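You operate a simulated robot arm through the tools that you are given. There is no shell and no other tool. Be economical: measure what you need, move in short steps, check, and stop when the job is done.

Carry out the task below with a simulated two-armed robot. There is one attempt and no reset: what you move stays moved.

## Task
Pick up the rivet box with the largest size on its label from the second shelf from the bottom of the grey rack with one hand, pass it to the other hand and put it on the raised shelf of the packing bench. Set down upright: rivet box.

The check looks at the end state, three seconds after you hand in, the way a careful person would. Anything else that was tipped, shoved, dropped, spilled or broken makes it a failure.

## Robot
Two 7-joint arms with two-finger parallel grippers on one trunk, on a base that drives. Base frame: it is fixed to the floor where the robot stands at the start and does not move with it; the origin is under the middle of the robot, x ahead of it, y to its left, z up. Units: mm, rad, N and s.
The left shoulder is at the start at [70, 130, 1193], the right one opposite. With the tool pointing down near the work surface each hand reaches from about 100 to 320 mm from the robot's upright axis, wherever it stands, measured 20 degrees to its own side. Places, roughly: raised shelf of the packing bench [500, 2600, 1000]. Payload 1.57 kg a hand.
The tool frame of a hand sits at the grasp point between the pads (the TCP): z along the fingers, y along the line on which they close. The tips reach 30 mm beyond it. Largest opening 80 mm; finger width 17, thickness 12; the body of the gripper, 40 by 82 mm, starts 80 mm behind the TCP.
Orientation is that of the tool frame in the base frame, as a unit quaternion [w, x, y, z]. With the fingers straight down and closing along the base's y, the tool's x points along the base's -x, its y along +y and its z along -z.

## Interface
- The arms move only by the tool drive_tool. It takes "left_deltas", "right_deltas" or both (then of equal length, played together; a hand with none holds still); each is text: rows parted by semicolons, each of 7 numbers parted by spaces: the turn, a rotation vector about the tool's x, y, z in rad, then the shift along the tool's x, y, z in mm, then the gripper command, from -1 (fully open) to 1 (shut), values between in proportion. In form: rx ry rz tx ty tz gripper; .... A call has 1 to 8 rows; each row is the pose to reach, as a shift and turn from the pose commanded when the call began, along the tool's axes at that moment. Rows are played at 5 a second. More than 50 mm and 0.15 rad between two rows, or a gripper value outside its range, and nothing of the call is played. A pose out of reach is approached as far as the arm can. The call stops where the force on the tool passes 40 N (or 10 N more than at its start, if that is more) or the arm is blocked; 0.2 s more then pass. The fingers move at their own pace (about 108 mm/s each) and stop on an object; they squeeze with about 26 N. The grip force told is the motor's: it shows also when the fingers shut on nothing. Time passes only in rows, and 0.2 s behind the last, so rows that repeat a pose let the fingers close. It gives the time, the measured TCP pose, the force on the tool (base axes), the opening and the grip force at its end, in the units of the frame above (readings bear some noise), with the torque about the TCP (base axes, N m) and any sound that the robot's microphone picked up.
- Cameras (640 x 400 px; columns grow to the right, rows downward): "scene" is now at [87.9, -40.4, 1377.7]; the picture's right is [-0.73, -0.69, 0.00], its down [-0.64, 0.68, -0.36] and it looks along [0.25, -0.26, -0.93] (base axes); focal length 288 px, centre (320, 200). "left" rides on the left gripper at [72, 7, -122] in its tool frame; the picture's right is [-0.09, 1.00, 0.00], its down [-0.84, -0.08, -0.54] and it looks along [-0.54, -0.05, 0.84] (tool axes); focal length 238 px, centre (320, 200). "right" rides on the right gripper at [72, -7, -122] in its tool frame; the picture's right is [0.09, 1.00, 0.00], its down [-0.84, 0.08, -0.54] and it looks along [-0.54, 0.05, 0.84] (tool axes); focal length 238 px, centre (320, 200). There is no depth. A picture from a camera that has moved, and an enlarged one, comes with that camera's place and axes in the base frame and with its lens.
- grab_frame(camera): a new picture of that camera. It takes no simulated time.
- move_column(by): slides the trunk up (or, below 0, down) by that many mm; the arms and the scene camera ride with it, the base frame stays. It gives what a move gives, with no picture.
- base_move(legs): drives the robot by 1 to 6 legs, each [ahead, left, turn to the left] in mm, mm and rad, along the robot's own axes; the way and the turn of a leg run together, so that a leg with both is an arc; at most 1500 mm and 3.142 rad a leg. The arms and the cameras ride along, it lands a little off, and it stops where it bumps. It gives what a move gives.
- aim_head(pan, tilt): turns the head with the scene camera to pan (to the left, within 1.501 rad either way) and tilt (down, from -0.506 to 1.204), counted from straight ahead of the robot. It gives what a move gives.
- zoom(camera, box): a new picture of the part [left, top, right, bottom] of that camera's present view, enlarged. It takes no simulated time.
- finish_job(): hands the job in; it is judged then, once.

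Go step by step. Nothing tells you exact positions but the pictures and the camera data: compare them with the known pose of the tool, close in by small moves and look again before you grip or let go. The budget is 120 turns and 100 pictures, counting those below and the enlarged ones. Unless the task says otherwise, let go and move clear before handing in, and close with one line.

The tools are called after ">>>" by a JSON object that holds its "api" and its "payload". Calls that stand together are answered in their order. drive_tool: Moves the arms, as the interface text tells. Its arguments: {"type":"object","properties":{"left_deltas":{"type":"string"},"right_deltas":{"type":"string"}},"required":[]} The other tools are called the same way: move_column (by) slides the trunk up or down; base_move (legs) drives the base; aim_head (pan, tilt) turns the head that bears the scene camera; grab_frame (camera) takes a picture; zoom (camera, box) takes an enlarged picture of a part of a camera's view; finish_job () hands the job in.

At the start:

```text
time_s: 0.0
left_ee_pos: [222.7, -38.6, 843.4]
left_tool_rot: [-0.001, -0.001, 1.0, 0.004]
left_force: [-0.4, 0.6, -0.3]
left_torque: [0.02, -0.02, 0.02]
left_finger_gap: 80.1
left_grasp_force: 0.0
right_ee_pos: [182.2, -209.1, 697.1]
right_tool_rot: [0.0, 0.0, 1.0, -0.001]
right_force: [-0.2, 0.4, 0.6]
right_torque: [0.0, -0.01, 0.02]
right_finger_gap: 79.9
right_grasp_force: 0.0
trunk travel left (down, up): [-830.0, 110.0]
robot x, y, heading: [2.0, 0.3, -0.002]
head pan, tilt: [-0.815, 1.201]
```

scene: 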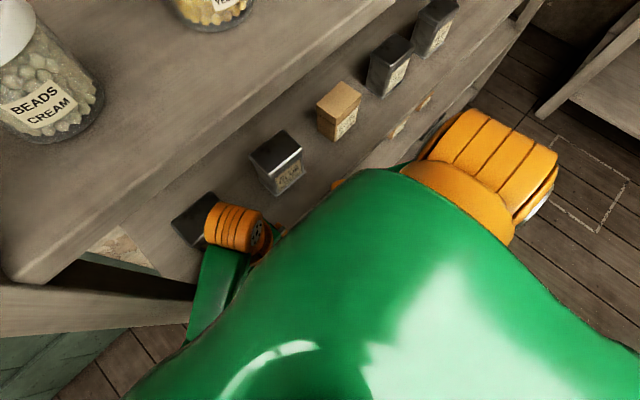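
right: 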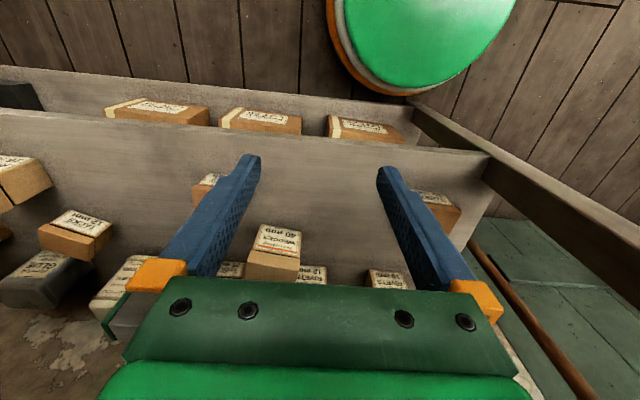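
left: 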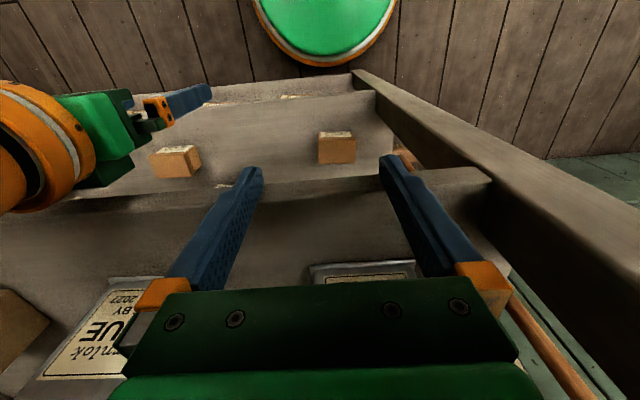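

I see a rack right in front of the robot, with small boxes on several tiers, but the head is pointing down to the right. I'll look ahead with the head to understand the rack.

>>> {"api": "aim_head", "payload": {"pan": 0, "tilt": 0.8}}

>>> {"api": "grab_frame", "payload": {"camera": "scene"}}

>>> {"api": "zoom", "payload": {"camera": "right", "box": [0, 90, 480, 390]}}

```text
time_s: 1.1
left_ee_pos: [224.3, -38.8, 843.1]
left_tool_rot: [0.0, -0.001, 1.0, 0.005]
left_force: [-0.2, 0.8, -0.4]
left_torque: [0.02, 0.0, -0.04]
left_finger_gap: 80.0
left_grasp_force: 0.1
right_ee_pos: [183.2, -208.7, 699.5]
right_tool_rot: [0.0, 0.0, 1.0, 0.001]
right_force: [-0.2, -0.4, -0.3]
right_torque: [0.02, -0.01, 0.04]
right_finger_gap: 80.2
right_grasp_force: 0.1
trunk travel left (down, up): [-830.0, 110.0]
robot x, y, heading: [-1.4, 1.9, -0.001]
head pan, tilt: [0.0, 0.799]
```

```text
96 pictures are left
camera scene: at [130.2, 0.1, 1405.4], right [0.0, -1.0, 0.0], down [-0.72, 0.0, -0.7], along [0.7, 0.0, -0.72], focal length 288 px, centre (320, 200)
```

scene: 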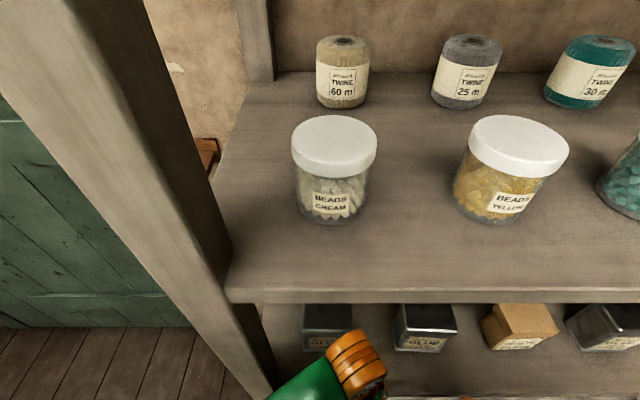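

```text
1.33 times, centred on (240, 240) of right
camera zoom: at [111.4, -215.7, 820.0], right [-0.09, 1.0, 0.0], down [0.84, 0.08, 0.54], along [0.54, 0.05, -0.84], focal length 318 px, centre (427, 147)
```

zoom: 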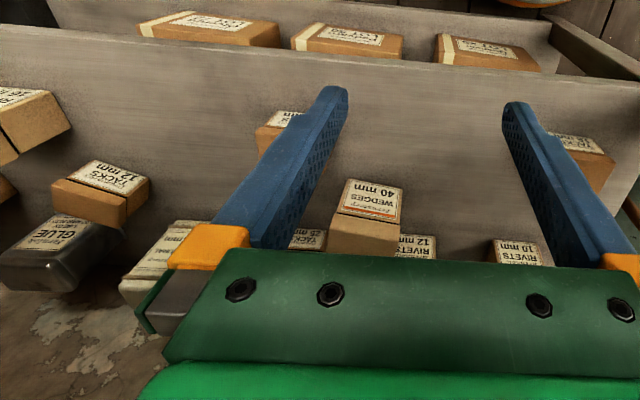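

The rack is ahead with jars and twine on the top and small boxes on lower shelves. I'll back away a bit to see the whole rack.

>>> {"api": "base_move", "payload": {"legs": [[-500, 0, 0]]}}

>>> {"api": "aim_head", "payload": {"pan": -0.2, "tilt": 0.75}}

>>> {"api": "grab_frame", "payload": {"camera": "scene"}}

```text
time_s: 4.1
left_ee_pos: [-275.0, -38.7, 843.1]
left_tool_rot: [-0.001, -0.007, 1.0, 0.006]
left_force: [0.4, 1.0, 0.3]
left_torque: [0.02, -0.01, 0.02]
left_finger_gap: 80.4
left_grasp_force: 0.1
right_ee_pos: [-312.8, -208.4, 698.3]
right_tool_rot: [-0.001, -0.006, 1.0, 0.0]
right_force: [-0.5, -0.3, 0.3]
right_torque: [-0.01, 0.02, 0.0]
right_finger_gap: 80.2
right_grasp_force: 0.1
trunk travel left (down, up): [-830.0, 110.0]
robot x, y, heading: [-499.6, -2.3, 0.014]
head pan, tilt: [0.0, 0.799]
```

```text
time_s: 4.8
left_ee_pos: [-276.5, -37.7, 844.2]
left_tool_rot: [0.0, -0.006, 1.0, 0.005]
left_force: [-0.2, -0.2, -0.4]
left_torque: [-0.02, -0.01, -0.01]
left_finger_gap: 80.2
left_grasp_force: 0.0
right_ee_pos: [-315.0, -209.2, 698.9]
right_tool_rot: [0.0, -0.006, 1.0, 0.001]
right_force: [0.5, -0.1, 0.7]
right_torque: [0.01, 0.04, 0.04]
right_finger_gap: 79.9
right_grasp_force: 0.0
trunk travel left (down, up): [-830.0, 110.0]
robot x, y, heading: [-501.8, -2.2, 0.011]
head pan, tilt: [-0.201, 0.75]
```

```text
94 pictures are left
camera scene: at [-369.9, -17.5, 1409.4], right [-0.19, -0.98, 0.0], down [-0.67, 0.13, -0.73], along [0.72, -0.14, -0.68], focal length 288 px, centre (320, 200)
```

scene: 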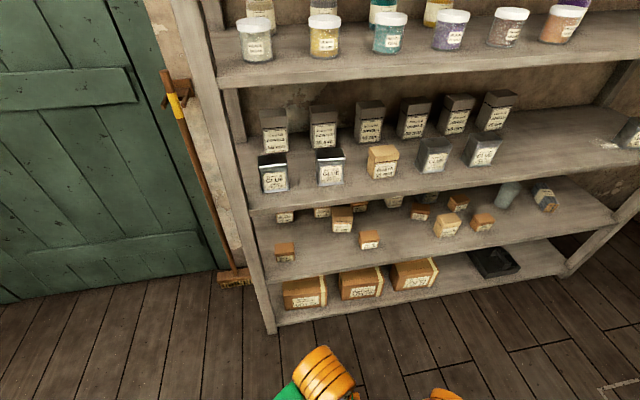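

The second shelf from the bottom holds the small boxes. I'll lower the trunk to see into it.

>>> {"api": "move_column", "payload": {"by": -450}}

>>> {"api": "aim_head", "payload": {"pan": -0.3, "tilt": 0.45}}

>>> {"api": "grab_frame", "payload": {"camera": "scene"}}

```text
refused: -450 is not a number from -400 to 400
```

```text
time_s: 5.6
left_ee_pos: [-276.6, -38.4, 843.1]
left_tool_rot: [0.0, -0.007, 1.0, 0.005]
left_force: [0.8, -0.5, 0.6]
left_torque: [0.01, 0.01, -0.01]
left_finger_gap: 79.7
left_grasp_force: 0.1
right_ee_pos: [-314.4, -208.3, 698.0]
right_tool_rot: [0.0, -0.006, 1.0, -0.001]
right_force: [-0.2, 0.3, 0.2]
right_torque: [0.03, -0.01, 0.01]
right_finger_gap: 80.0
right_grasp_force: 0.1
trunk travel left (down, up): [-830.0, 110.0]
robot x, y, heading: [-502.6, 1.7, 0.015]
head pan, tilt: [-0.3, 0.45]
```

```text
93 pictures are left
camera scene: at [-362.9, -28.1, 1435.8], right [-0.28, -0.96, 0.0], down [-0.42, 0.12, -0.9], along [0.86, -0.26, -0.44], focal length 288 px, centre (320, 200)
```

scene: 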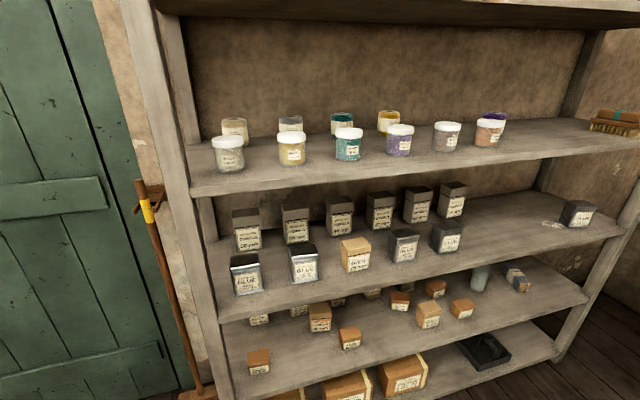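

>>> {"api": "move_column", "payload": {"by": -400}}

>>> {"api": "aim_head", "payload": {"pan": -0.3, "tilt": 0.5}}

>>> {"api": "grab_frame", "payload": {"camera": "scene"}}

```text
time_s: 9.4
left_ee_pos: [-276.9, -37.8, 443.5]
left_tool_rot: [0.0, -0.007, 1.0, 0.005]
left_force: [-0.2, -0.1, 0.0]
left_torque: [0.01, -0.01, -0.01]
left_finger_gap: 80.0
left_grasp_force: 0.0
right_ee_pos: [-315.7, -210.3, 298.5]
right_tool_rot: [0.0, -0.006, 1.0, 0.0]
right_force: [-0.7, -1.0, 0.6]
right_torque: [0.0, -0.01, -0.04]
right_finger_gap: 80.0
right_grasp_force: 0.0
trunk travel left (down, up): [-430.0, 510.0]
robot x, y, heading: [-501.8, -2.1, 0.014]
head pan, tilt: [-0.3, 0.45]
```

```text
time_s: 10.1
left_ee_pos: [-277.2, -37.8, 442.7]
left_tool_rot: [0.0, -0.007, 1.0, 0.005]
left_force: [0.2, 0.5, -0.1]
left_torque: [0.0, 0.01, -0.01]
left_finger_gap: 80.0
left_grasp_force: 0.0
right_ee_pos: [-315.7, -209.3, 298.1]
right_tool_rot: [0.0, -0.005, 1.0, 0.0]
right_force: [-0.3, 1.0, 0.3]
right_torque: [0.01, -0.01, -0.02]
right_finger_gap: 80.2
right_grasp_force: 0.0
trunk travel left (down, up): [-430.0, 510.0]
robot x, y, heading: [-502.5, -3.9, 0.009]
head pan, tilt: [-0.3, 0.499]
```

```text
92 pictures are left
camera scene: at [-363.8, -27.9, 1031.4], right [-0.28, -0.96, 0.0], down [-0.46, 0.14, -0.88], along [0.84, -0.25, -0.48], focal length 288 px, centre (320, 200)
```

scene: 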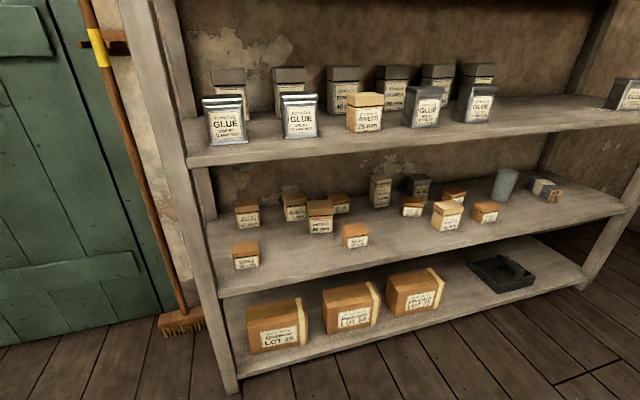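

>>> {"api": "zoom", "payload": {"camera": "scene", "box": [210, 160, 370, 280]}}

>>> {"api": "zoom", "payload": {"camera": "scene", "box": [360, 150, 520, 250]}}

```text
3.33 times, centred on (290, 220) of scene
camera zoom: at [-363.8, -27.9, 1031.4], right [-0.28, -0.96, 0.0], down [-0.46, 0.14, -0.88], along [0.84, -0.25, -0.48], focal length 962 px, centre (420, 133)
```

zoom: 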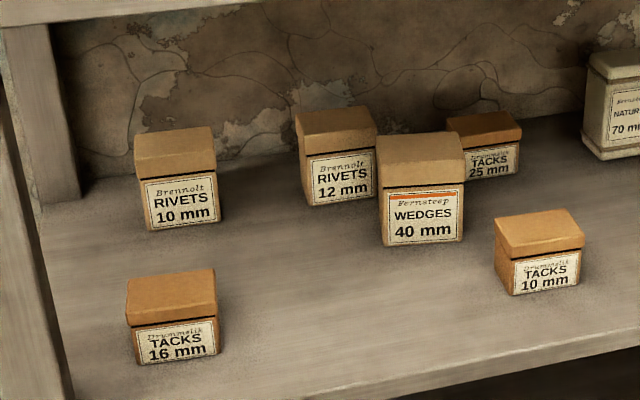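

```text
4.00 times, centred on (440, 200) of scene
camera zoom: at [-363.8, -27.9, 1031.4], right [-0.28, -0.96, 0.0], down [-0.46, 0.14, -0.88], along [0.84, -0.25, -0.48], focal length 1154 px, centre (-160, 200)
```

zoom: 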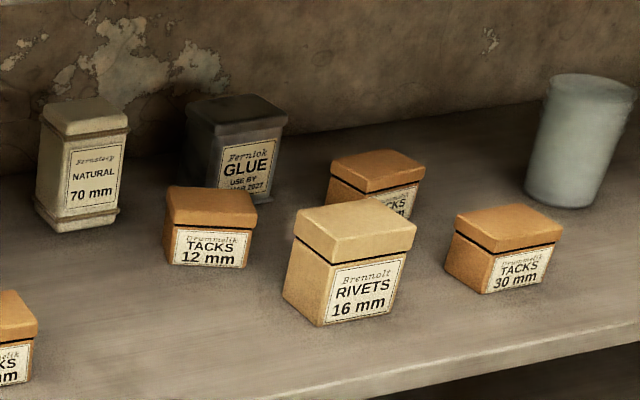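

The target is RIVETS 16 mm, on the second shelf around (350, -700, 450). I'll shift sideways to face it squarely and look again.

>>> {"api": "base_move", "payload": {"legs": [[0, -600, 0]]}}

>>> {"api": "aim_head", "payload": {"pan": -0.1, "tilt": 0.6}}

>>> {"api": "grab_frame", "payload": {"camera": "scene"}}

```text
time_s: 13.5
left_ee_pos: [-267.7, -632.9, 442.5]
left_tool_rot: [0.0, -0.009, 1.0, 0.005]
left_force: [-0.3, 0.0, 0.2]
left_torque: [0.0, -0.02, 0.0]
left_finger_gap: 80.0
left_grasp_force: 0.1
right_ee_pos: [-304.7, -806.0, 298.2]
right_tool_rot: [0.0, -0.009, 1.0, 0.001]
right_force: [0.4, -0.2, -0.4]
right_torque: [0.02, 0.0, -0.03]
right_finger_gap: 80.2
right_grasp_force: 0.2
trunk travel left (down, up): [-430.0, 510.0]
robot x, y, heading: [-494.4, -595.6, 0.019]
head pan, tilt: [-0.3, 0.499]
```

```text
time_s: 14.2
left_ee_pos: [-267.4, -633.3, 441.4]
left_tool_rot: [0.001, -0.009, 1.0, 0.006]
left_force: [-0.5, 0.1, -0.9]
left_torque: [0.0, -0.01, 0.02]
left_finger_gap: 80.2
left_grasp_force: 0.0
right_ee_pos: [-305.9, -805.0, 299.5]
right_tool_rot: [-0.001, -0.009, 1.0, 0.0]
right_force: [-0.8, 1.2, 0.7]
right_torque: [0.01, 0.04, -0.01]
right_finger_gap: 80.0
right_grasp_force: 0.0
trunk travel left (down, up): [-430.0, 510.0]
robot x, y, heading: [-491.8, -600.5, 0.015]
head pan, tilt: [-0.099, 0.6]
```

```text
89 pictures are left
camera scene: at [-354.3, -606.0, 1022.3], right [-0.08, -1.0, 0.0], down [-0.56, 0.05, -0.83], along [0.82, -0.07, -0.56], focal length 288 px, centre (320, 200)
```

scene: 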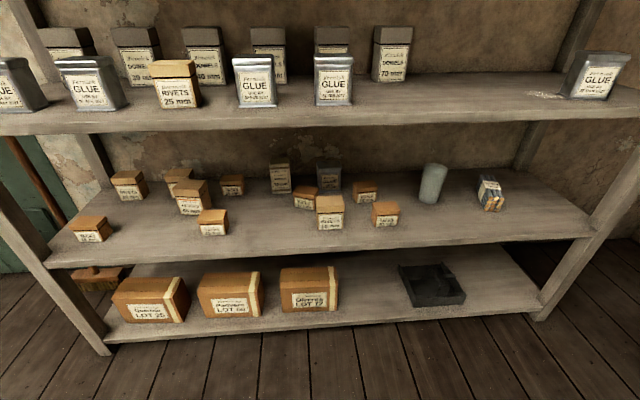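

>>> {"api": "zoom", "payload": {"camera": "scene", "box": [270, 160, 414, 250]}}

```text
4.44 times, centred on (342, 205) of scene
camera zoom: at [-354.3, -606.0, 1022.3], right [-0.08, -1.0, 0.0], down [-0.56, 0.05, -0.83], along [0.82, -0.07, -0.56], focal length 1282 px, centre (222, 178)
```

zoom: 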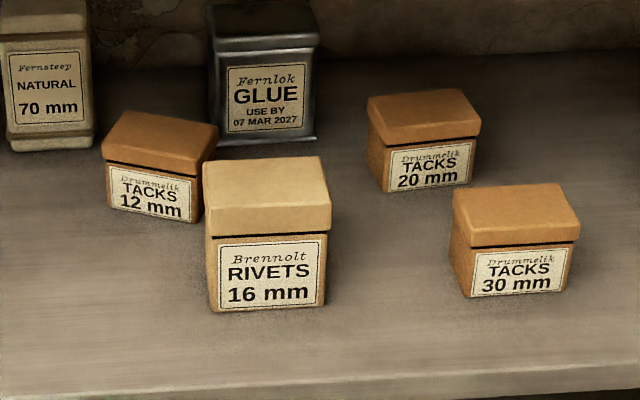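

Target RIVETS 16 mm: roughly 76 wide × 52 deep × 86 high, front face x≈304, centre y≈-694, shelf z≈461. It is too wide to grip across its width, so I'll grip front-to-back with the left hand pointing inward (tool z = -y) from the free left side. First I turn the left hand in free space.

>>> {"api": "drive_tool", "payload": {"left_deltas": "0.0864 0.0864 -0.0864 0 0 0 -1; 0.1728 0.1728 -0.1728 0 0 0 -1; 0.2592 0.2592 -0.2592 0 0 0 -1; 0.3456 0.3456 -0.3456 0 0 0 -1; 0.432 0.432 -0.432 0 0 0 -1; 0.5184 0.5184 -0.5184 0 0 0 -1; 0.6046 0.6046 -0.6046 0 0 0 -1"}}

>>> {"api": "drive_tool", "payload": {"left_deltas": "0.0864 0.0864 -0.0864 0 0 0 -1; 0.1728 0.1728 -0.1728 0 0 0 -1; 0.2592 0.2592 -0.2592 0 0 0 -1; 0.3456 0.3456 -0.3456 0 0 0 -1; 0.432 0.432 -0.432 0 0 0 -1; 0.5184 0.5184 -0.5184 0 0 0 -1; 0.6046 0.6046 -0.6046 0 0 0 -1"}}

>>> {"api": "aim_head", "payload": {"pan": 0.2, "tilt": 1.1}}

>>> {"api": "grab_frame", "payload": {"camera": "scene"}}

```text
time_s: 15.8
left_ee_pos: [-266.6, -633.9, 443.2]
left_tool_rot: [-0.285, -0.299, 0.864, -0.288]
left_force: [0.2, -0.1, -0.2]
left_torque: [-0.03, 0.0, 0.04]
left_finger_gap: 80.0
left_grasp_force: 0.2
right_ee_pos: [-305.6, -805.1, 298.4]
right_tool_rot: [0.0, -0.009, 1.0, 0.0]
right_force: [0.1, -0.9, 1.0]
right_torque: [0.01, 0.0, -0.02]
right_finger_gap: 79.9
right_grasp_force: 0.0
trunk travel left (down, up): [-430.0, 510.0]
robot x, y, heading: [-491.1, -600.5, 0.017]
head pan, tilt: [-0.099, 0.6]
```

```text
time_s: 17.4
left_ee_pos: [-268.3, -633.0, 443.7]
left_tool_rot: [0.493, 0.508, -0.496, 0.503]
left_force: [-0.3, 0.7, 0.0]
left_torque: [-0.01, -0.03, 0.0]
left_finger_gap: 79.6
left_grasp_force: 0.0
right_ee_pos: [-305.8, -805.8, 299.3]
right_tool_rot: [0.0, -0.009, 1.0, 0.0]
right_force: [0.4, 1.0, 0.1]
right_torque: [0.05, 0.02, 0.0]
right_finger_gap: 79.9
right_grasp_force: 0.0
trunk travel left (down, up): [-430.0, 510.0]
robot x, y, heading: [-489.9, -599.1, 0.024]
head pan, tilt: [-0.099, 0.6]
```

```text
time_s: 18.3
left_ee_pos: [-268.9, -633.9, 442.7]
left_tool_rot: [0.493, 0.507, -0.498, 0.502]
left_force: [-0.3, 0.1, -0.4]
left_torque: [0.02, 0.01, -0.01]
left_finger_gap: 79.8
left_grasp_force: 0.1
right_ee_pos: [-304.5, -805.6, 298.8]
right_tool_rot: [-0.001, -0.008, 1.0, 0.0]
right_force: [-0.6, 0.4, 0.5]
right_torque: [0.01, 0.0, 0.01]
right_finger_gap: 80.0
right_grasp_force: 0.1
trunk travel left (down, up): [-430.0, 510.0]
robot x, y, heading: [-489.0, -601.1, 0.015]
head pan, tilt: [0.201, 1.1]
```

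```text
87 pictures are left
camera scene: at [-380.7, -585.0, 983.7], right [0.22, -0.98, 0.0], down [-0.87, -0.19, -0.45], along [0.44, 0.1, -0.89], focal length 288 px, centre (320, 200)
```

scene: 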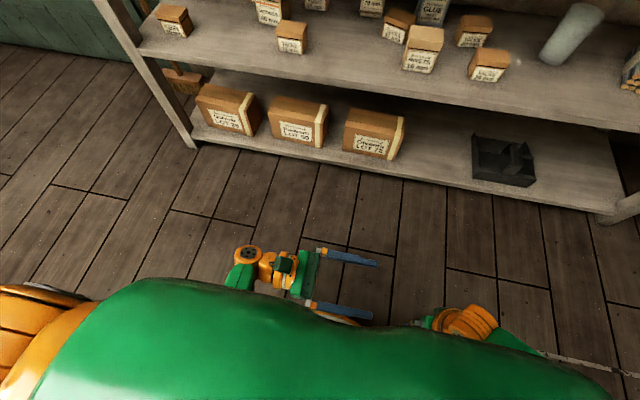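

The left hand now points to the right as wanted. I'll extend it forward and tuck the right hand back and outward.

>>> {"api": "drive_tool", "payload": {"left_deltas": "0 0 0 0 -30 0 -1; 0 0 0 0 -60 0 -1; 0 0 0 0 -90 0 -1; 0 0 0 0 -100 0 -1", "right_deltas": "0 0 0 20 -20 0 -1; 0 0 0 40 -40 0 -1; 0 0 0 55 -60 0 -1; 0 0 0 55 -60 0 -1"}}

>>> {"api": "grab_frame", "payload": {"camera": "left"}}

>>> {"api": "grab_frame", "payload": {"camera": "scene"}}

```text
time_s: 19.3
left_ee_pos: [-172.7, -631.9, 448.1]
left_tool_rot: [0.493, 0.507, -0.498, 0.502]
left_force: [0.4, -0.4, 0.0]
left_torque: [0.01, -0.01, 0.0]
left_finger_gap: 79.7
left_grasp_force: 0.1
left hand out of reach, approached as far as the arm can: row 3, 4
right_ee_pos: [-360.7, -868.7, 299.5]
right_tool_rot: [0.001, -0.01, 1.0, 0.001]
right_force: [-0.8, -1.2, 0.6]
right_torque: [-0.01, -0.03, 0.02]
right_finger_gap: 80.0
right_grasp_force: 0.1
trunk travel left (down, up): [-430.0, 510.0]
robot x, y, heading: [-491.6, -596.9, 0.019]
head pan, tilt: [0.201, 1.1]
```

```text
86 pictures are left
camera left: at [-182.2, -512.7, 521.5], right [-1.0, -0.02, -0.09], down [0.07, 0.55, -0.83], along [0.07, -0.83, -0.55], focal length 238 px, centre (320, 200)
```

left: 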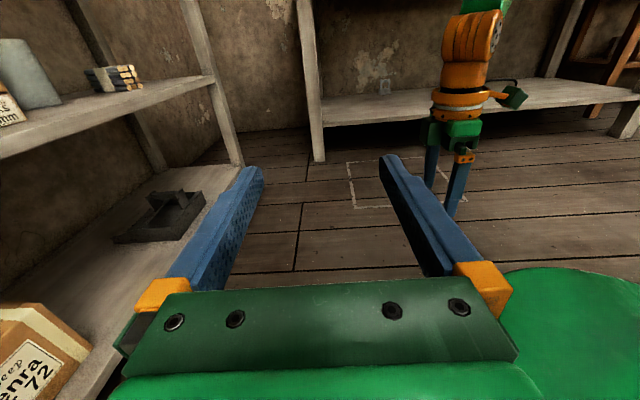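

```text
85 pictures are left
camera scene: at [-380.7, -585.0, 983.7], right [0.22, -0.98, 0.0], down [-0.87, -0.19, -0.45], along [0.44, 0.1, -0.89], focal length 288 px, centre (320, 200)
```

scene: 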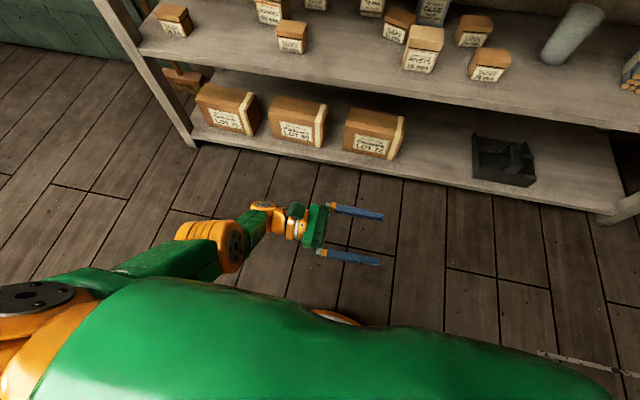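

Reach forward is just sufficient and improves with a lower shoulder. I'll raise the hands relative to the trunk, then lower the trunk.

>>> {"api": "drive_tool", "payload": {"left_deltas": "0 0 0 40 0 0 -1; 0 0 0 80 0 0 -1; 0 0 0 120 0 0 -1; 0 0 0 160 0 0 -1; 0 0 0 180 0 0 -1", "right_deltas": "0 0 0 0 0 -30 -1; 0 0 0 0 0 -60 -1; 0 0 0 0 0 -90 -1; 0 0 0 0 0 -120 -1; 0 0 0 0 0 -120 -1"}}

>>> {"api": "move_column", "payload": {"by": -110}}

>>> {"api": "aim_head", "payload": {"pan": 0, "tilt": 0.6}}

>>> {"api": "grab_frame", "payload": {"camera": "scene"}}

```text
time_s: 20.5
left_ee_pos: [-172.5, -635.3, 630.0]
left_tool_rot: [0.493, 0.507, -0.497, 0.502]
left_force: [0.7, 0.6, -0.1]
left_torque: [0.01, -0.01, 0.04]
left_finger_gap: 80.1
left_grasp_force: 0.1
right_ee_pos: [-359.0, -864.8, 419.7]
right_tool_rot: [0.0, -0.009, 1.0, 0.0]
right_force: [-0.2, 0.0, 0.1]
right_torque: [-0.02, 0.0, -0.03]
right_finger_gap: 80.0
right_grasp_force: 0.0
trunk travel left (down, up): [-430.0, 510.0]
robot x, y, heading: [-491.4, -603.4, 0.013]
head pan, tilt: [0.201, 1.1]
```

```text
time_s: 21.9
left_ee_pos: [-173.3, -635.1, 518.7]
left_tool_rot: [0.492, 0.508, -0.497, 0.503]
left_force: [0.1, 0.5, -1.2]
left_torque: [0.01, 0.02, -0.02]
left_finger_gap: 80.2
left_grasp_force: 0.1
right_ee_pos: [-359.3, -865.5, 307.9]
right_tool_rot: [0.0, -0.009, 1.0, 0.0]
right_force: [0.6, -1.2, 0.9]
right_torque: [0.01, -0.03, 0.0]
right_finger_gap: 79.7
right_grasp_force: 0.1
trunk travel left (down, up): [-320.0, 620.0]
robot x, y, heading: [-490.1, -597.1, 0.014]
head pan, tilt: [0.201, 1.1]
```

```text
time_s: 22.9
left_ee_pos: [-171.8, -635.2, 519.2]
left_tool_rot: [0.492, 0.508, -0.497, 0.502]
left_force: [0.4, -0.3, -0.2]
left_torque: [-0.01, -0.01, 0.01]
left_finger_gap: 80.0
left_grasp_force: 0.1
right_ee_pos: [-359.2, -866.2, 307.8]
right_tool_rot: [-0.001, -0.009, 1.0, 0.0]
right_force: [0.1, -0.2, 0.3]
right_torque: [0.02, 0.03, -0.03]
right_finger_gap: 80.0
right_grasp_force: 0.0
trunk travel left (down, up): [-320.0, 620.0]
robot x, y, heading: [-493.9, -599.7, 0.018]
head pan, tilt: [0.0, 0.6]
```

```text
84 pictures are left
camera scene: at [-354.0, -597.1, 912.2], right [0.02, -1.0, 0.0], down [-0.57, -0.01, -0.82], along [0.82, 0.01, -0.57], focal length 288 px, centre (320, 200)
```

scene: 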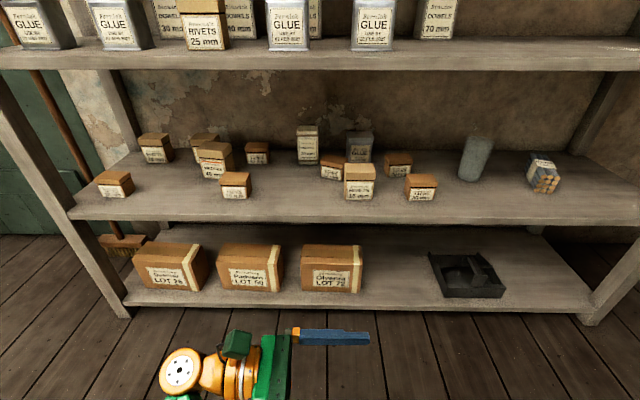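

The wrist is bulky, so a horizontal hand at shelf level would scrape; I'll tilt the left hand 0.7 rad downward and set a pre-grasp pose, then drive in and look.

>>> {"api": "drive_tool", "payload": {"left_deltas": "0 -0.14 0 7 1 -17 -1; 0 -0.28 0 14 2 -34 -1; 0 -0.42 0 21 4 -51 -1; 0 -0.56 0 28 6 -68 -1; 0 -0.7 0 35 6 -86 -1; 0 -0.7 0 35 6 -86 -1"}}

>>> {"api": "aim_head", "payload": {"pan": 0.5, "tilt": 0.9}}

>>> {"api": "grab_frame", "payload": {"camera": "scene"}}

```text
time_s: 24.3
left_ee_pos: [-180.7, -549.9, 555.2]
left_tool_rot: [0.292, 0.65, -0.636, 0.297]
left_force: [-0.4, 1.2, -0.5]
left_torque: [-0.01, 0.0, 0.03]
left_finger_gap: 80.2
left_grasp_force: 0.1
right_ee_pos: [-358.5, -866.2, 307.8]
right_tool_rot: [0.0, -0.009, 1.0, -0.001]
right_force: [-0.1, -0.1, 0.1]
right_torque: [0.01, -0.01, -0.02]
right_finger_gap: 79.9
right_grasp_force: 0.1
trunk travel left (down, up): [-320.0, 620.0]
robot x, y, heading: [-494.0, -600.1, 0.015]
head pan, tilt: [0.0, 0.6]
```

```text
time_s: 25.2
left_ee_pos: [-181.3, -550.2, 555.3]
left_tool_rot: [0.292, 0.649, -0.636, 0.297]
left_force: [-0.4, -0.1, 1.1]
left_torque: [0.01, 0.02, -0.01]
left_finger_gap: 80.3
left_grasp_force: 0.1
right_ee_pos: [-358.9, -866.8, 308.6]
right_tool_rot: [0.0, -0.009, 1.0, 0.0]
right_force: [0.1, 0.5, -0.3]
right_torque: [0.0, -0.02, 0.01]
right_finger_gap: 80.2
right_grasp_force: 0.1
trunk travel left (down, up): [-320.0, 620.0]
robot x, y, heading: [-488.7, -600.3, 0.017]
head pan, tilt: [0.499, 0.901]
```

```text
83 pictures are left
camera scene: at [-376.7, -561.4, 887.6], right [0.49, -0.87, 0.0], down [-0.68, -0.39, -0.62], along [0.54, 0.31, -0.78], focal length 288 px, centre (320, 200)
```

scene: 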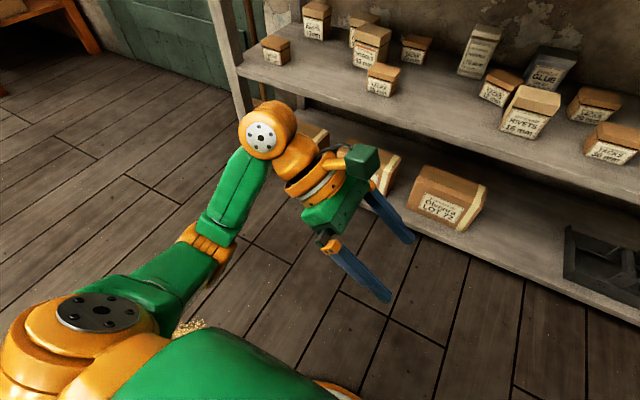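

The arm posture looks good. I'll drive toward the rack, stopping short to look.

>>> {"api": "base_move", "payload": {"legs": [[0, -55, -0.017], [420, 0, 0]]}}

>>> {"api": "aim_head", "payload": {"pan": 0.1, "tilt": 0.7}}

>>> {"api": "grab_frame", "payload": {"camera": "scene"}}

>>> {"api": "grab_frame", "payload": {"camera": "left"}}

```text
time_s: 28.3
left_ee_pos: [236.7, -606.8, 554.6]
left_tool_rot: [0.294, 0.645, -0.64, 0.296]
left_force: [0.4, 0.0, 0.0]
left_torque: [0.01, 0.0, 0.02]
left_finger_gap: 79.8
left_grasp_force: 0.1
right_ee_pos: [53.7, -921.2, 308.6]
right_tool_rot: [0.0, -0.002, 1.0, 0.0]
right_force: [-0.1, 0.5, -0.6]
right_torque: [0.0, 0.0, 0.01]
right_finger_gap: 80.0
right_grasp_force: 0.0
trunk travel left (down, up): [-320.0, 620.0]
robot x, y, heading: [-77.7, -656.9, 0.006]
head pan, tilt: [0.499, 0.901]
```

```text
time_s: 29.2
left_ee_pos: [235.4, -606.8, 555.9]
left_tool_rot: [0.294, 0.645, -0.64, 0.296]
left_force: [-0.2, 0.4, 0.0]
left_torque: [0.0, -0.01, 0.0]
left_finger_gap: 79.8
left_grasp_force: 0.0
right_ee_pos: [54.7, -921.8, 308.7]
right_tool_rot: [0.001, -0.003, 1.0, 0.0]
right_force: [-0.2, 0.0, -0.6]
right_torque: [-0.01, -0.01, 0.04]
right_finger_gap: 80.0
right_grasp_force: 0.0
trunk travel left (down, up): [-320.0, 620.0]
robot x, y, heading: [-76.6, -654.4, 0.003]
head pan, tilt: [0.099, 0.7]
```

```text
82 pictures are left
camera scene: at [58.4, -644.4, 903.6], right [0.11, -0.99, 0.0], down [-0.64, -0.07, -0.76], along [0.76, 0.08, -0.64], focal length 288 px, centre (320, 200)
```

scene: 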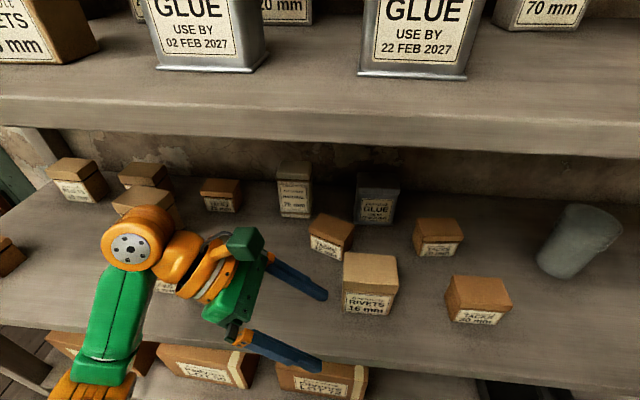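

```text
81 pictures are left
camera left: at [228.8, -563.9, 689.1], right [-1.0, 0.05, -0.07], down [0.07, 0.96, -0.28], along [0.05, -0.28, -0.96], focal length 238 px, centre (320, 200)
```

left: 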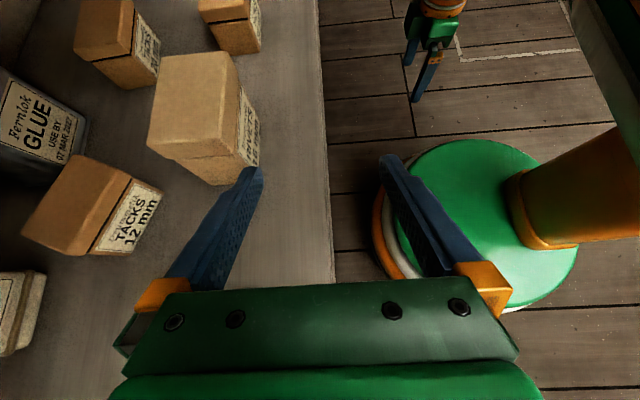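

The target and neighbours are clearly visible from the left hand camera. I'll zoom to measure its pose and yaw.

>>> {"api": "zoom", "payload": {"camera": "left", "box": [100, 20, 340, 220]}}

>>> {"api": "zoom", "payload": {"camera": "scene", "box": [300, 230, 428, 330]}}

```text
2.00 times, centred on (220, 120) of left
camera zoom: at [228.8, -563.9, 689.1], right [-1.0, 0.05, -0.07], down [0.07, 0.96, -0.28], along [0.05, -0.28, -0.96], focal length 477 px, centre (520, 360)
```

zoom: 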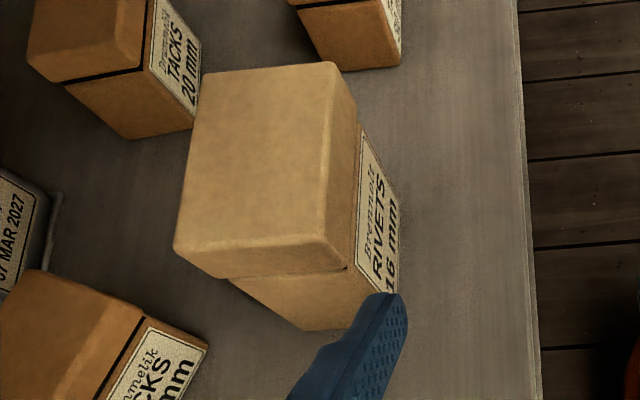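

```text
4.00 times, centred on (364, 280) of scene
camera zoom: at [58.4, -644.4, 903.6], right [0.11, -0.99, 0.0], down [-0.64, -0.07, -0.76], along [0.76, 0.08, -0.64], focal length 1154 px, centre (144, -120)
```

zoom: 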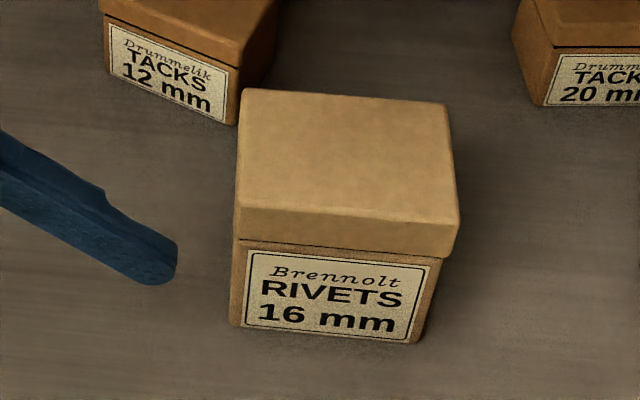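

Target: lid centre (329,-692.5), yaw ≈0, top z≈547, shelf z≈461. I'll drive most of the way and finish the x with the arm.

>>> {"api": "base_move", "payload": {"legs": [[60, 8, 0]]}}

>>> {"api": "drive_tool", "payload": {"left_deltas": "0 0 0 0 -15 0 -1; 0 0 0 0 -30 0 -1; 0 0 0 0 -30 0 -1"}}

>>> {"api": "grab_frame", "payload": {"camera": "left"}}

>>> {"api": "grab_frame", "payload": {"camera": "scene"}}

```text
time_s: 30.2
left_ee_pos: [295.0, -599.4, 555.4]
left_tool_rot: [0.294, 0.645, -0.64, 0.296]
left_force: [0.2, -0.1, 0.9]
left_torque: [-0.01, -0.02, -0.02]
left_finger_gap: 79.9
left_grasp_force: 0.0
right_ee_pos: [113.6, -913.2, 308.4]
right_tool_rot: [0.0, -0.003, 1.0, 0.0]
right_force: [1.0, -0.1, -0.2]
right_torque: [0.0, 0.0, -0.02]
right_finger_gap: 80.1
right_grasp_force: 0.2
trunk travel left (down, up): [-320.0, 620.0]
robot x, y, heading: [-16.2, -644.5, 0.004]
head pan, tilt: [0.099, 0.7]
```

```text
time_s: 31.0
left_ee_pos: [325.3, -597.9, 557.0]
left_tool_rot: [0.294, 0.645, -0.64, 0.296]
left_force: [-0.8, -0.3, 0.1]
left_torque: [0.01, -0.02, 0.04]
left_finger_gap: 80.3
left_grasp_force: 0.0
right_ee_pos: [113.6, -913.0, 308.9]
right_tool_rot: [-0.001, -0.003, 1.0, 0.0]
right_force: [-0.2, 0.0, -0.4]
right_torque: [0.03, 0.02, 0.03]
right_finger_gap: 80.0
right_grasp_force: 0.1
trunk travel left (down, up): [-320.0, 620.0]
robot x, y, heading: [-14.3, -643.9, 0.006]
head pan, tilt: [0.099, 0.7]
```

```text
78 pictures are left
camera left: at [317.9, -554.3, 691.5], right [-1.0, 0.05, -0.07], down [0.07, 0.96, -0.28], along [0.05, -0.28, -0.96], focal length 238 px, centre (320, 200)
```

left: 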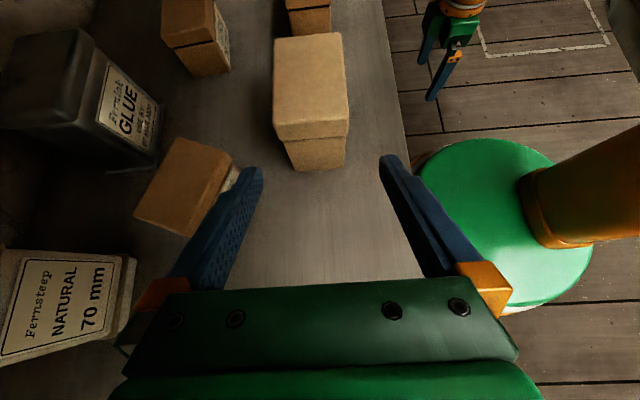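

```text
77 pictures are left
camera scene: at [118.2, -636.0, 903.7], right [0.1, -0.99, 0.0], down [-0.64, -0.07, -0.76], along [0.76, 0.08, -0.64], focal length 288 px, centre (320, 200)
```

scene: 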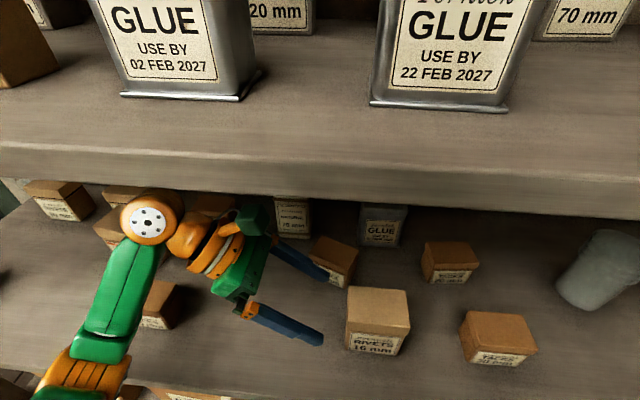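

Alignment is good; box centre x≈329. I'll advance along the fingers partway and check.

>>> {"api": "drive_tool", "payload": {"left_deltas": "0 0 0 0 -3.5 0 -0.9; 0 0 0 0 -3.5 20 -0.9; 0 0 0 0 -3.5 40 -0.9; 0 0 0 0 -3.5 55 -0.9"}}

>>> {"api": "grab_frame", "payload": {"camera": "left"}}

>>> {"api": "zoom", "payload": {"camera": "scene", "box": [220, 200, 460, 380]}}

```text
time_s: 32.0
left_ee_pos: [328.8, -639.3, 519.0]
left_tool_rot: [0.294, 0.645, -0.64, 0.296]
left_force: [0.0, 0.1, 0.1]
left_torque: [0.01, -0.01, -0.03]
left_finger_gap: 76.1
left_grasp_force: 0.0
right_ee_pos: [113.3, -914.1, 307.1]
right_tool_rot: [0.0, -0.003, 1.0, 0.0]
right_force: [0.6, 0.0, -0.6]
right_torque: [0.03, 0.03, -0.01]
right_finger_gap: 79.9
right_grasp_force: 0.2
trunk travel left (down, up): [-320.0, 620.0]
robot x, y, heading: [-11.8, -644.4, 0.003]
head pan, tilt: [0.099, 0.7]
```

```text
76 pictures are left
camera left: at [321.5, -596.6, 652.3], right [-1.0, 0.05, -0.07], down [0.07, 0.96, -0.28], along [0.05, -0.28, -0.96], focal length 238 px, centre (320, 200)
```

left: 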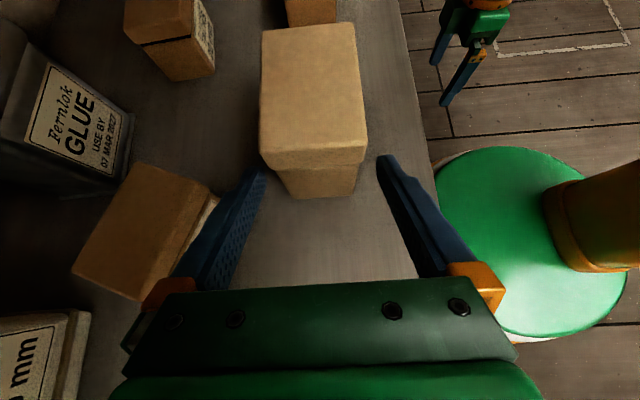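

```text
2.22 times, centred on (340, 290) of scene
camera zoom: at [118.2, -636.0, 903.7], right [0.1, -0.99, 0.0], down [-0.64, -0.07, -0.76], along [0.76, 0.08, -0.64], focal length 641 px, centre (276, 0)
```

zoom: 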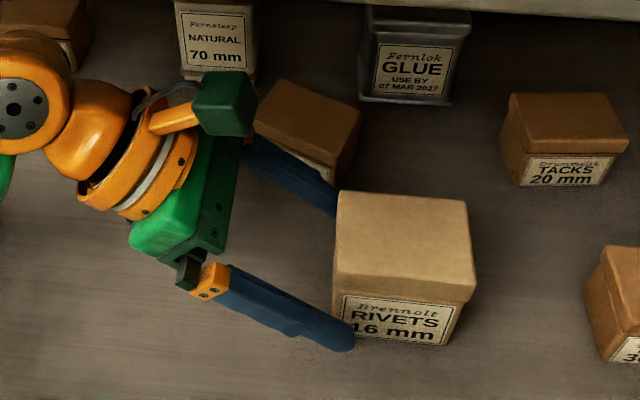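

Fingers straddle the box with clearance on both sides. I'll go in the rest of the way and close.

>>> {"api": "drive_tool", "payload": {"left_deltas": "0 0 0 0 0 15 -0.9; 0 0 0 0 0 30 -0.9; 0 0 0 0 0 37 -0.9; 0 0 0 0 0 37 -0.9"}}

>>> {"api": "zoom", "payload": {"camera": "scene", "box": [220, 200, 460, 380]}}

```text
time_s: 33.0
left_ee_pos: [328.6, -669.4, 495.1]
left_tool_rot: [0.294, 0.645, -0.64, 0.296]
left_force: [0.0, -0.2, 0.3]
left_torque: [0.01, 0.0, 0.04]
left_finger_gap: 76.1
left_grasp_force: 0.1
right_ee_pos: [114.4, -913.6, 308.6]
right_tool_rot: [0.001, -0.003, 1.0, -0.001]
right_force: [-0.2, -0.3, -0.5]
right_torque: [0.0, -0.03, 0.0]
right_finger_gap: 79.9
right_grasp_force: 0.1
trunk travel left (down, up): [-320.0, 620.0]
robot x, y, heading: [-17.9, -644.8, 0.004]
head pan, tilt: [0.099, 0.7]
```

```text
2.22 times, centred on (340, 290) of scene
camera zoom: at [118.2, -636.0, 903.7], right [0.1, -0.99, 0.0], down [-0.64, -0.07, -0.76], along [0.76, 0.08, -0.64], focal length 641 px, centre (276, 0)
```

zoom: 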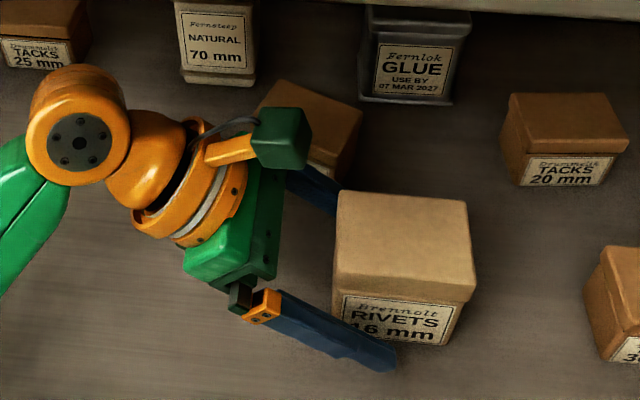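

Position is as planned, nothing touched. Closing the left gripper.

>>> {"api": "drive_tool", "payload": {"left_deltas": "0 0 0 0 0 0 0.2; 0 0 0 0 0 0 0.6; 0 0 0 0 0 0 1; 0 0 0 0 0 0 1; 0 0 0 0 0 0 1"}}

>>> {"api": "zoom", "payload": {"camera": "scene", "box": [220, 200, 460, 380]}}

```text
time_s: 34.2
left_ee_pos: [328.6, -668.1, 495.8]
left_tool_rot: [0.294, 0.646, -0.64, 0.295]
left_force: [0.5, -0.9, 0.4]
left_torque: [-0.07, -0.14, -0.03]
left_finger_gap: 54.8
left_grasp_force: 26.0
right_ee_pos: [112.5, -913.9, 308.1]
right_tool_rot: [0.0, -0.003, 1.0, 0.0]
right_force: [-0.4, 0.2, -0.2]
right_torque: [-0.01, 0.0, -0.03]
right_finger_gap: 79.9
right_grasp_force: 0.0
trunk travel left (down, up): [-320.0, 620.0]
robot x, y, heading: [-21.0, -647.8, 0.002]
head pan, tilt: [0.099, 0.7]
```

```text
2.22 times, centred on (340, 290) of scene
camera zoom: at [118.3, -636.0, 903.7], right [0.1, -0.99, 0.0], down [-0.64, -0.07, -0.76], along [0.76, 0.08, -0.64], focal length 641 px, centre (276, 0)
```

zoom: 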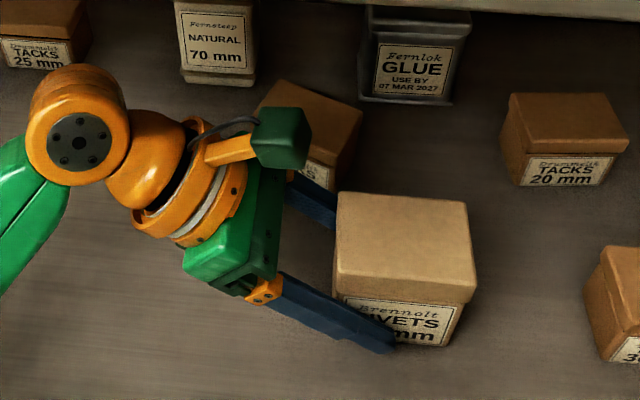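

Gripped at 54.8 mm. Lifting 50 mm straight up and checking.

>>> {"api": "drive_tool", "payload": {"left_deltas": "0 0 0 7.5 0 -6.5 1; 0 0 0 15 0 -13 1; 0 0 0 26 0 -22 1; 0 0 0 38 0 -32.5 1; 0 0 0 38 0 -32.5 1"}}

>>> {"api": "grab_frame", "payload": {"camera": "scene"}}

```text
time_s: 35.4
left_ee_pos: [330.5, -668.2, 543.9]
left_tool_rot: [0.294, 0.646, -0.639, 0.296]
left_force: [-0.9, -0.6, -4.3]
left_torque: [0.13, 0.0, 0.05]
left_finger_gap: 55.0
left_grasp_force: 25.9
right_ee_pos: [112.5, -913.1, 308.4]
right_tool_rot: [0.0, -0.002, 1.0, 0.0]
right_force: [-0.5, -0.5, 0.5]
right_torque: [0.03, -0.02, -0.02]
right_finger_gap: 79.9
right_grasp_force: 0.2
trunk travel left (down, up): [-320.0, 620.0]
robot x, y, heading: [-16.4, -646.9, 0.005]
head pan, tilt: [0.099, 0.7]
```

```text
72 pictures are left
camera scene: at [118.7, -636.1, 903.6], right [0.1, -0.99, 0.0], down [-0.64, -0.07, -0.76], along [0.76, 0.08, -0.64], focal length 288 px, centre (320, 200)
```

scene: 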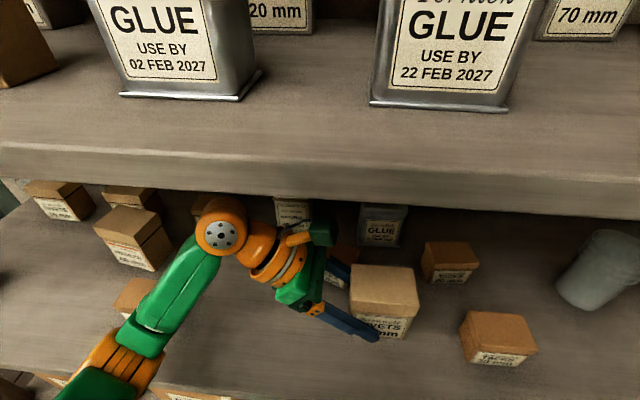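

Box is up (≈0.4 kg) and held firmly. Backing straight out.

>>> {"api": "base_move", "payload": {"legs": [[-450, 0, 0]]}}

>>> {"api": "grab_frame", "payload": {"camera": "scene"}}

```text
time_s: 38.0
left_ee_pos: [-108.5, -669.9, 544.2]
left_tool_rot: [0.293, 0.649, -0.637, 0.297]
left_force: [0.0, 0.1, -3.5]
left_torque: [0.11, 0.01, 0.0]
left_finger_gap: 54.7
left_grasp_force: 25.8
right_ee_pos: [-323.2, -916.9, 308.3]
right_tool_rot: [0.0, -0.007, 1.0, 0.001]
right_force: [0.1, 0.9, 1.2]
right_torque: [0.01, 0.0, 0.01]
right_finger_gap: 79.9
right_grasp_force: 0.1
trunk travel left (down, up): [-320.0, 620.0]
robot x, y, heading: [-455.7, -650.8, 0.019]
head pan, tilt: [0.099, 0.7]
```

```text
71 pictures are left
camera scene: at [-321.0, -639.3, 903.6], right [0.11, -0.99, 0.0], down [-0.64, -0.07, -0.76], along [0.76, 0.09, -0.64], focal length 288 px, centre (320, 200)
```

scene: 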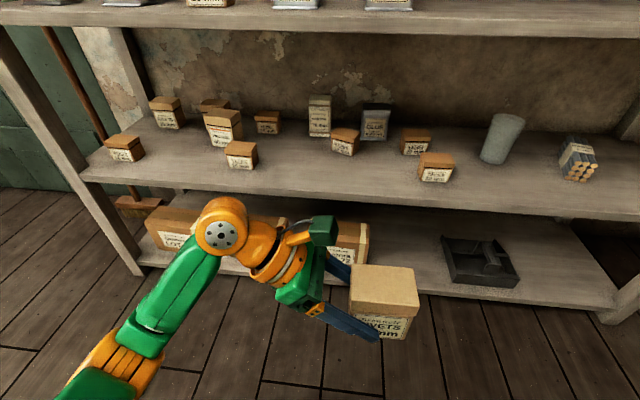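

The shelf's other items are undisturbed. Now I turn the right hand to point left (+y) for the handover, moving it up and forward at the same time.

>>> {"api": "drive_tool", "payload": {"right_deltas": "-0.0864 0.0864 0.0864 -9.7 9.4 -24.6 -1; -0.1728 0.1728 0.1728 -19.4 18.8 -49.2 -1; -0.2592 0.2592 0.2592 -29.1 28.2 -73.8 -1; -0.3456 0.3456 0.3456 -38.8 37.6 -98.4 -1; -0.432 0.432 0.432 -48.5 47 -123 -1; -0.5184 0.5184 0.5184 -58 56.5 -147 -1; -0.6046 0.6046 0.6046 -68 66 -172 -1"}}

>>> {"api": "drive_tool", "payload": {"right_deltas": "-0.0864 0.0864 0.0864 0 0 0 -1; -0.1728 0.1728 0.1728 0 0 0 -1; -0.2592 0.2592 0.2592 0 0 0 -1; -0.3456 0.3456 0.3456 0 0 0 -1; -0.432 0.432 0.432 0 0 0 -1; -0.5184 0.5184 0.5184 0 0 0 -1; -0.6046 0.6046 0.6046 0 0 0 -1; -0.6046 0.6046 0.6046 0 0 0 -1"}}

>>> {"api": "aim_head", "payload": {"pan": -0.1, "tilt": 1.0}}

>>> {"api": "grab_frame", "payload": {"camera": "scene"}}

```text
time_s: 39.6
left_ee_pos: [-109.8, -670.2, 543.6]
left_tool_rot: [0.292, 0.649, -0.637, 0.297]
left_force: [-0.3, 0.3, -3.7]
left_torque: [0.09, -0.01, 0.03]
left_finger_gap: 54.9
left_grasp_force: 25.7
right_ee_pos: [-258.0, -848.3, 479.1]
right_tool_rot: [-0.291, 0.282, 0.868, 0.287]
right_force: [0.0, 0.2, -0.1]
right_torque: [0.03, -0.03, -0.03]
right_finger_gap: 80.1
right_grasp_force: 0.0
trunk travel left (down, up): [-320.0, 620.0]
robot x, y, heading: [-456.3, -649.0, 0.015]
head pan, tilt: [0.099, 0.7]
```

```text
time_s: 41.4
left_ee_pos: [-108.4, -669.9, 543.9]
left_tool_rot: [0.293, 0.648, -0.637, 0.297]
left_force: [0.2, -0.3, -4.0]
left_torque: [0.09, 0.02, -0.02]
left_finger_gap: 54.8
left_grasp_force: 25.6
right_ee_pos: [-256.8, -851.2, 480.2]
right_tool_rot: [0.504, -0.497, -0.503, -0.496]
right_force: [0.4, 0.8, 0.3]
right_torque: [0.0, -0.04, -0.03]
right_finger_gap: 80.2
right_grasp_force: 0.0
trunk travel left (down, up): [-320.0, 620.0]
robot x, y, heading: [-459.7, -648.5, 0.018]
head pan, tilt: [0.099, 0.7]
```

```text
time_s: 42.2
left_ee_pos: [-108.6, -668.9, 543.8]
left_tool_rot: [0.292, 0.649, -0.637, 0.297]
left_force: [-0.4, -0.5, -3.6]
left_torque: [0.09, 0.01, 0.01]
left_finger_gap: 54.8
left_grasp_force: 26.0
right_ee_pos: [-255.7, -850.6, 480.7]
right_tool_rot: [0.504, -0.496, -0.504, -0.496]
right_force: [1.0, 0.7, -0.5]
right_torque: [0.01, -0.01, 0.0]
right_finger_gap: 79.9
right_grasp_force: 0.0
trunk travel left (down, up): [-320.0, 620.0]
robot x, y, heading: [-458.6, -647.7, 0.018]
head pan, tilt: [-0.099, 1.0]
```

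```text
70 pictures are left
camera scene: at [-335.8, -654.8, 880.2], right [-0.08, -1.0, 0.0], down [-0.84, 0.07, -0.54], along [0.54, -0.05, -0.84], focal length 288 px, centre (320, 200)
```

scene: 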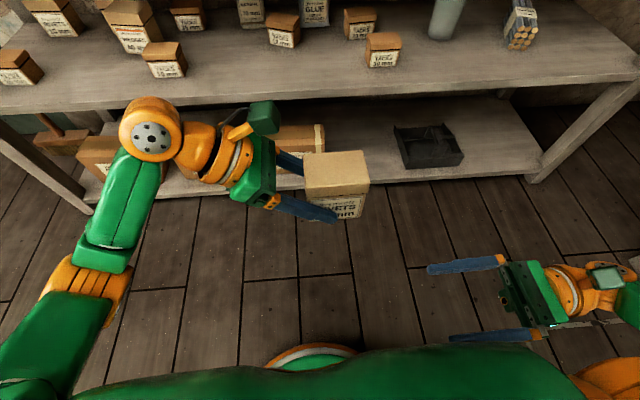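

Both hands now face each other. I'll bring the right hand level with the box, tilted slightly down (15°), still clear of it.

>>> {"api": "drive_tool", "payload": {"right_deltas": "0 -0.1 0 30 25 0 -1; 0 -0.2 0 60 55 0 -1; 0 -0.26 0 90 90 0 -1; 0 -0.26 0 110 120 0 -1; 0 -0.26 0 115 147 0 -1; 0 -0.26 0 115 147 0 -1"}}

>>> {"api": "grab_frame", "payload": {"camera": "scene"}}

>>> {"api": "grab_frame", "payload": {"camera": "right"}}

```text
time_s: 43.6
left_ee_pos: [-109.0, -670.2, 543.7]
left_tool_rot: [0.293, 0.648, -0.637, 0.297]
left_force: [-0.4, 0.3, -4.4]
left_torque: [0.1, 0.03, 0.01]
left_finger_gap: 54.8
left_grasp_force: 26.0
right_ee_pos: [-109.4, -845.9, 593.7]
right_tool_rot: [-0.435, 0.557, 0.565, 0.427]
right_force: [0.0, 0.3, -0.8]
right_torque: [-0.01, 0.03, 0.02]
right_finger_gap: 80.3
right_grasp_force: 0.0
trunk travel left (down, up): [-320.0, 620.0]
robot x, y, heading: [-452.4, -647.2, 0.014]
head pan, tilt: [-0.099, 1.0]
```

```text
69 pictures are left
camera scene: at [-335.8, -654.8, 880.2], right [-0.08, -1.0, 0.0], down [-0.84, 0.07, -0.54], along [0.54, -0.05, -0.84], focal length 288 px, centre (320, 200)
```

scene: 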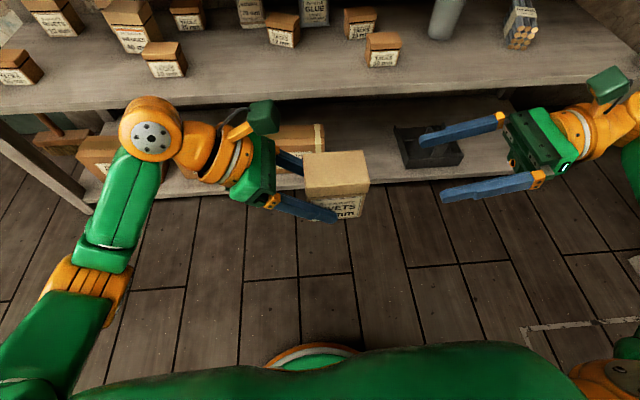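

```text
68 pictures are left
camera right: at [-114.0, -946.1, 693.5], right [1.0, 0.04, 0.09], down [0.09, -0.74, -0.67], along [0.04, 0.67, -0.74], focal length 238 px, centre (320, 200)
```

right: 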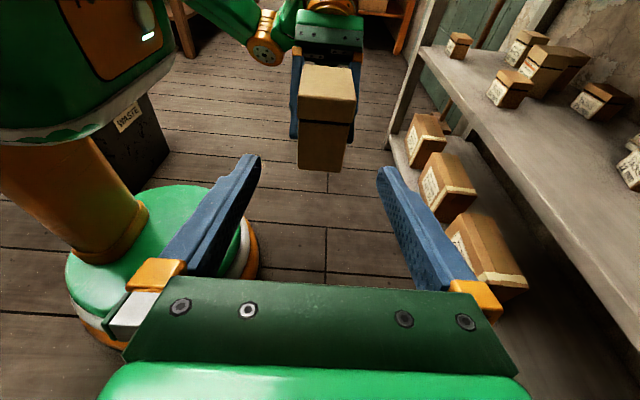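

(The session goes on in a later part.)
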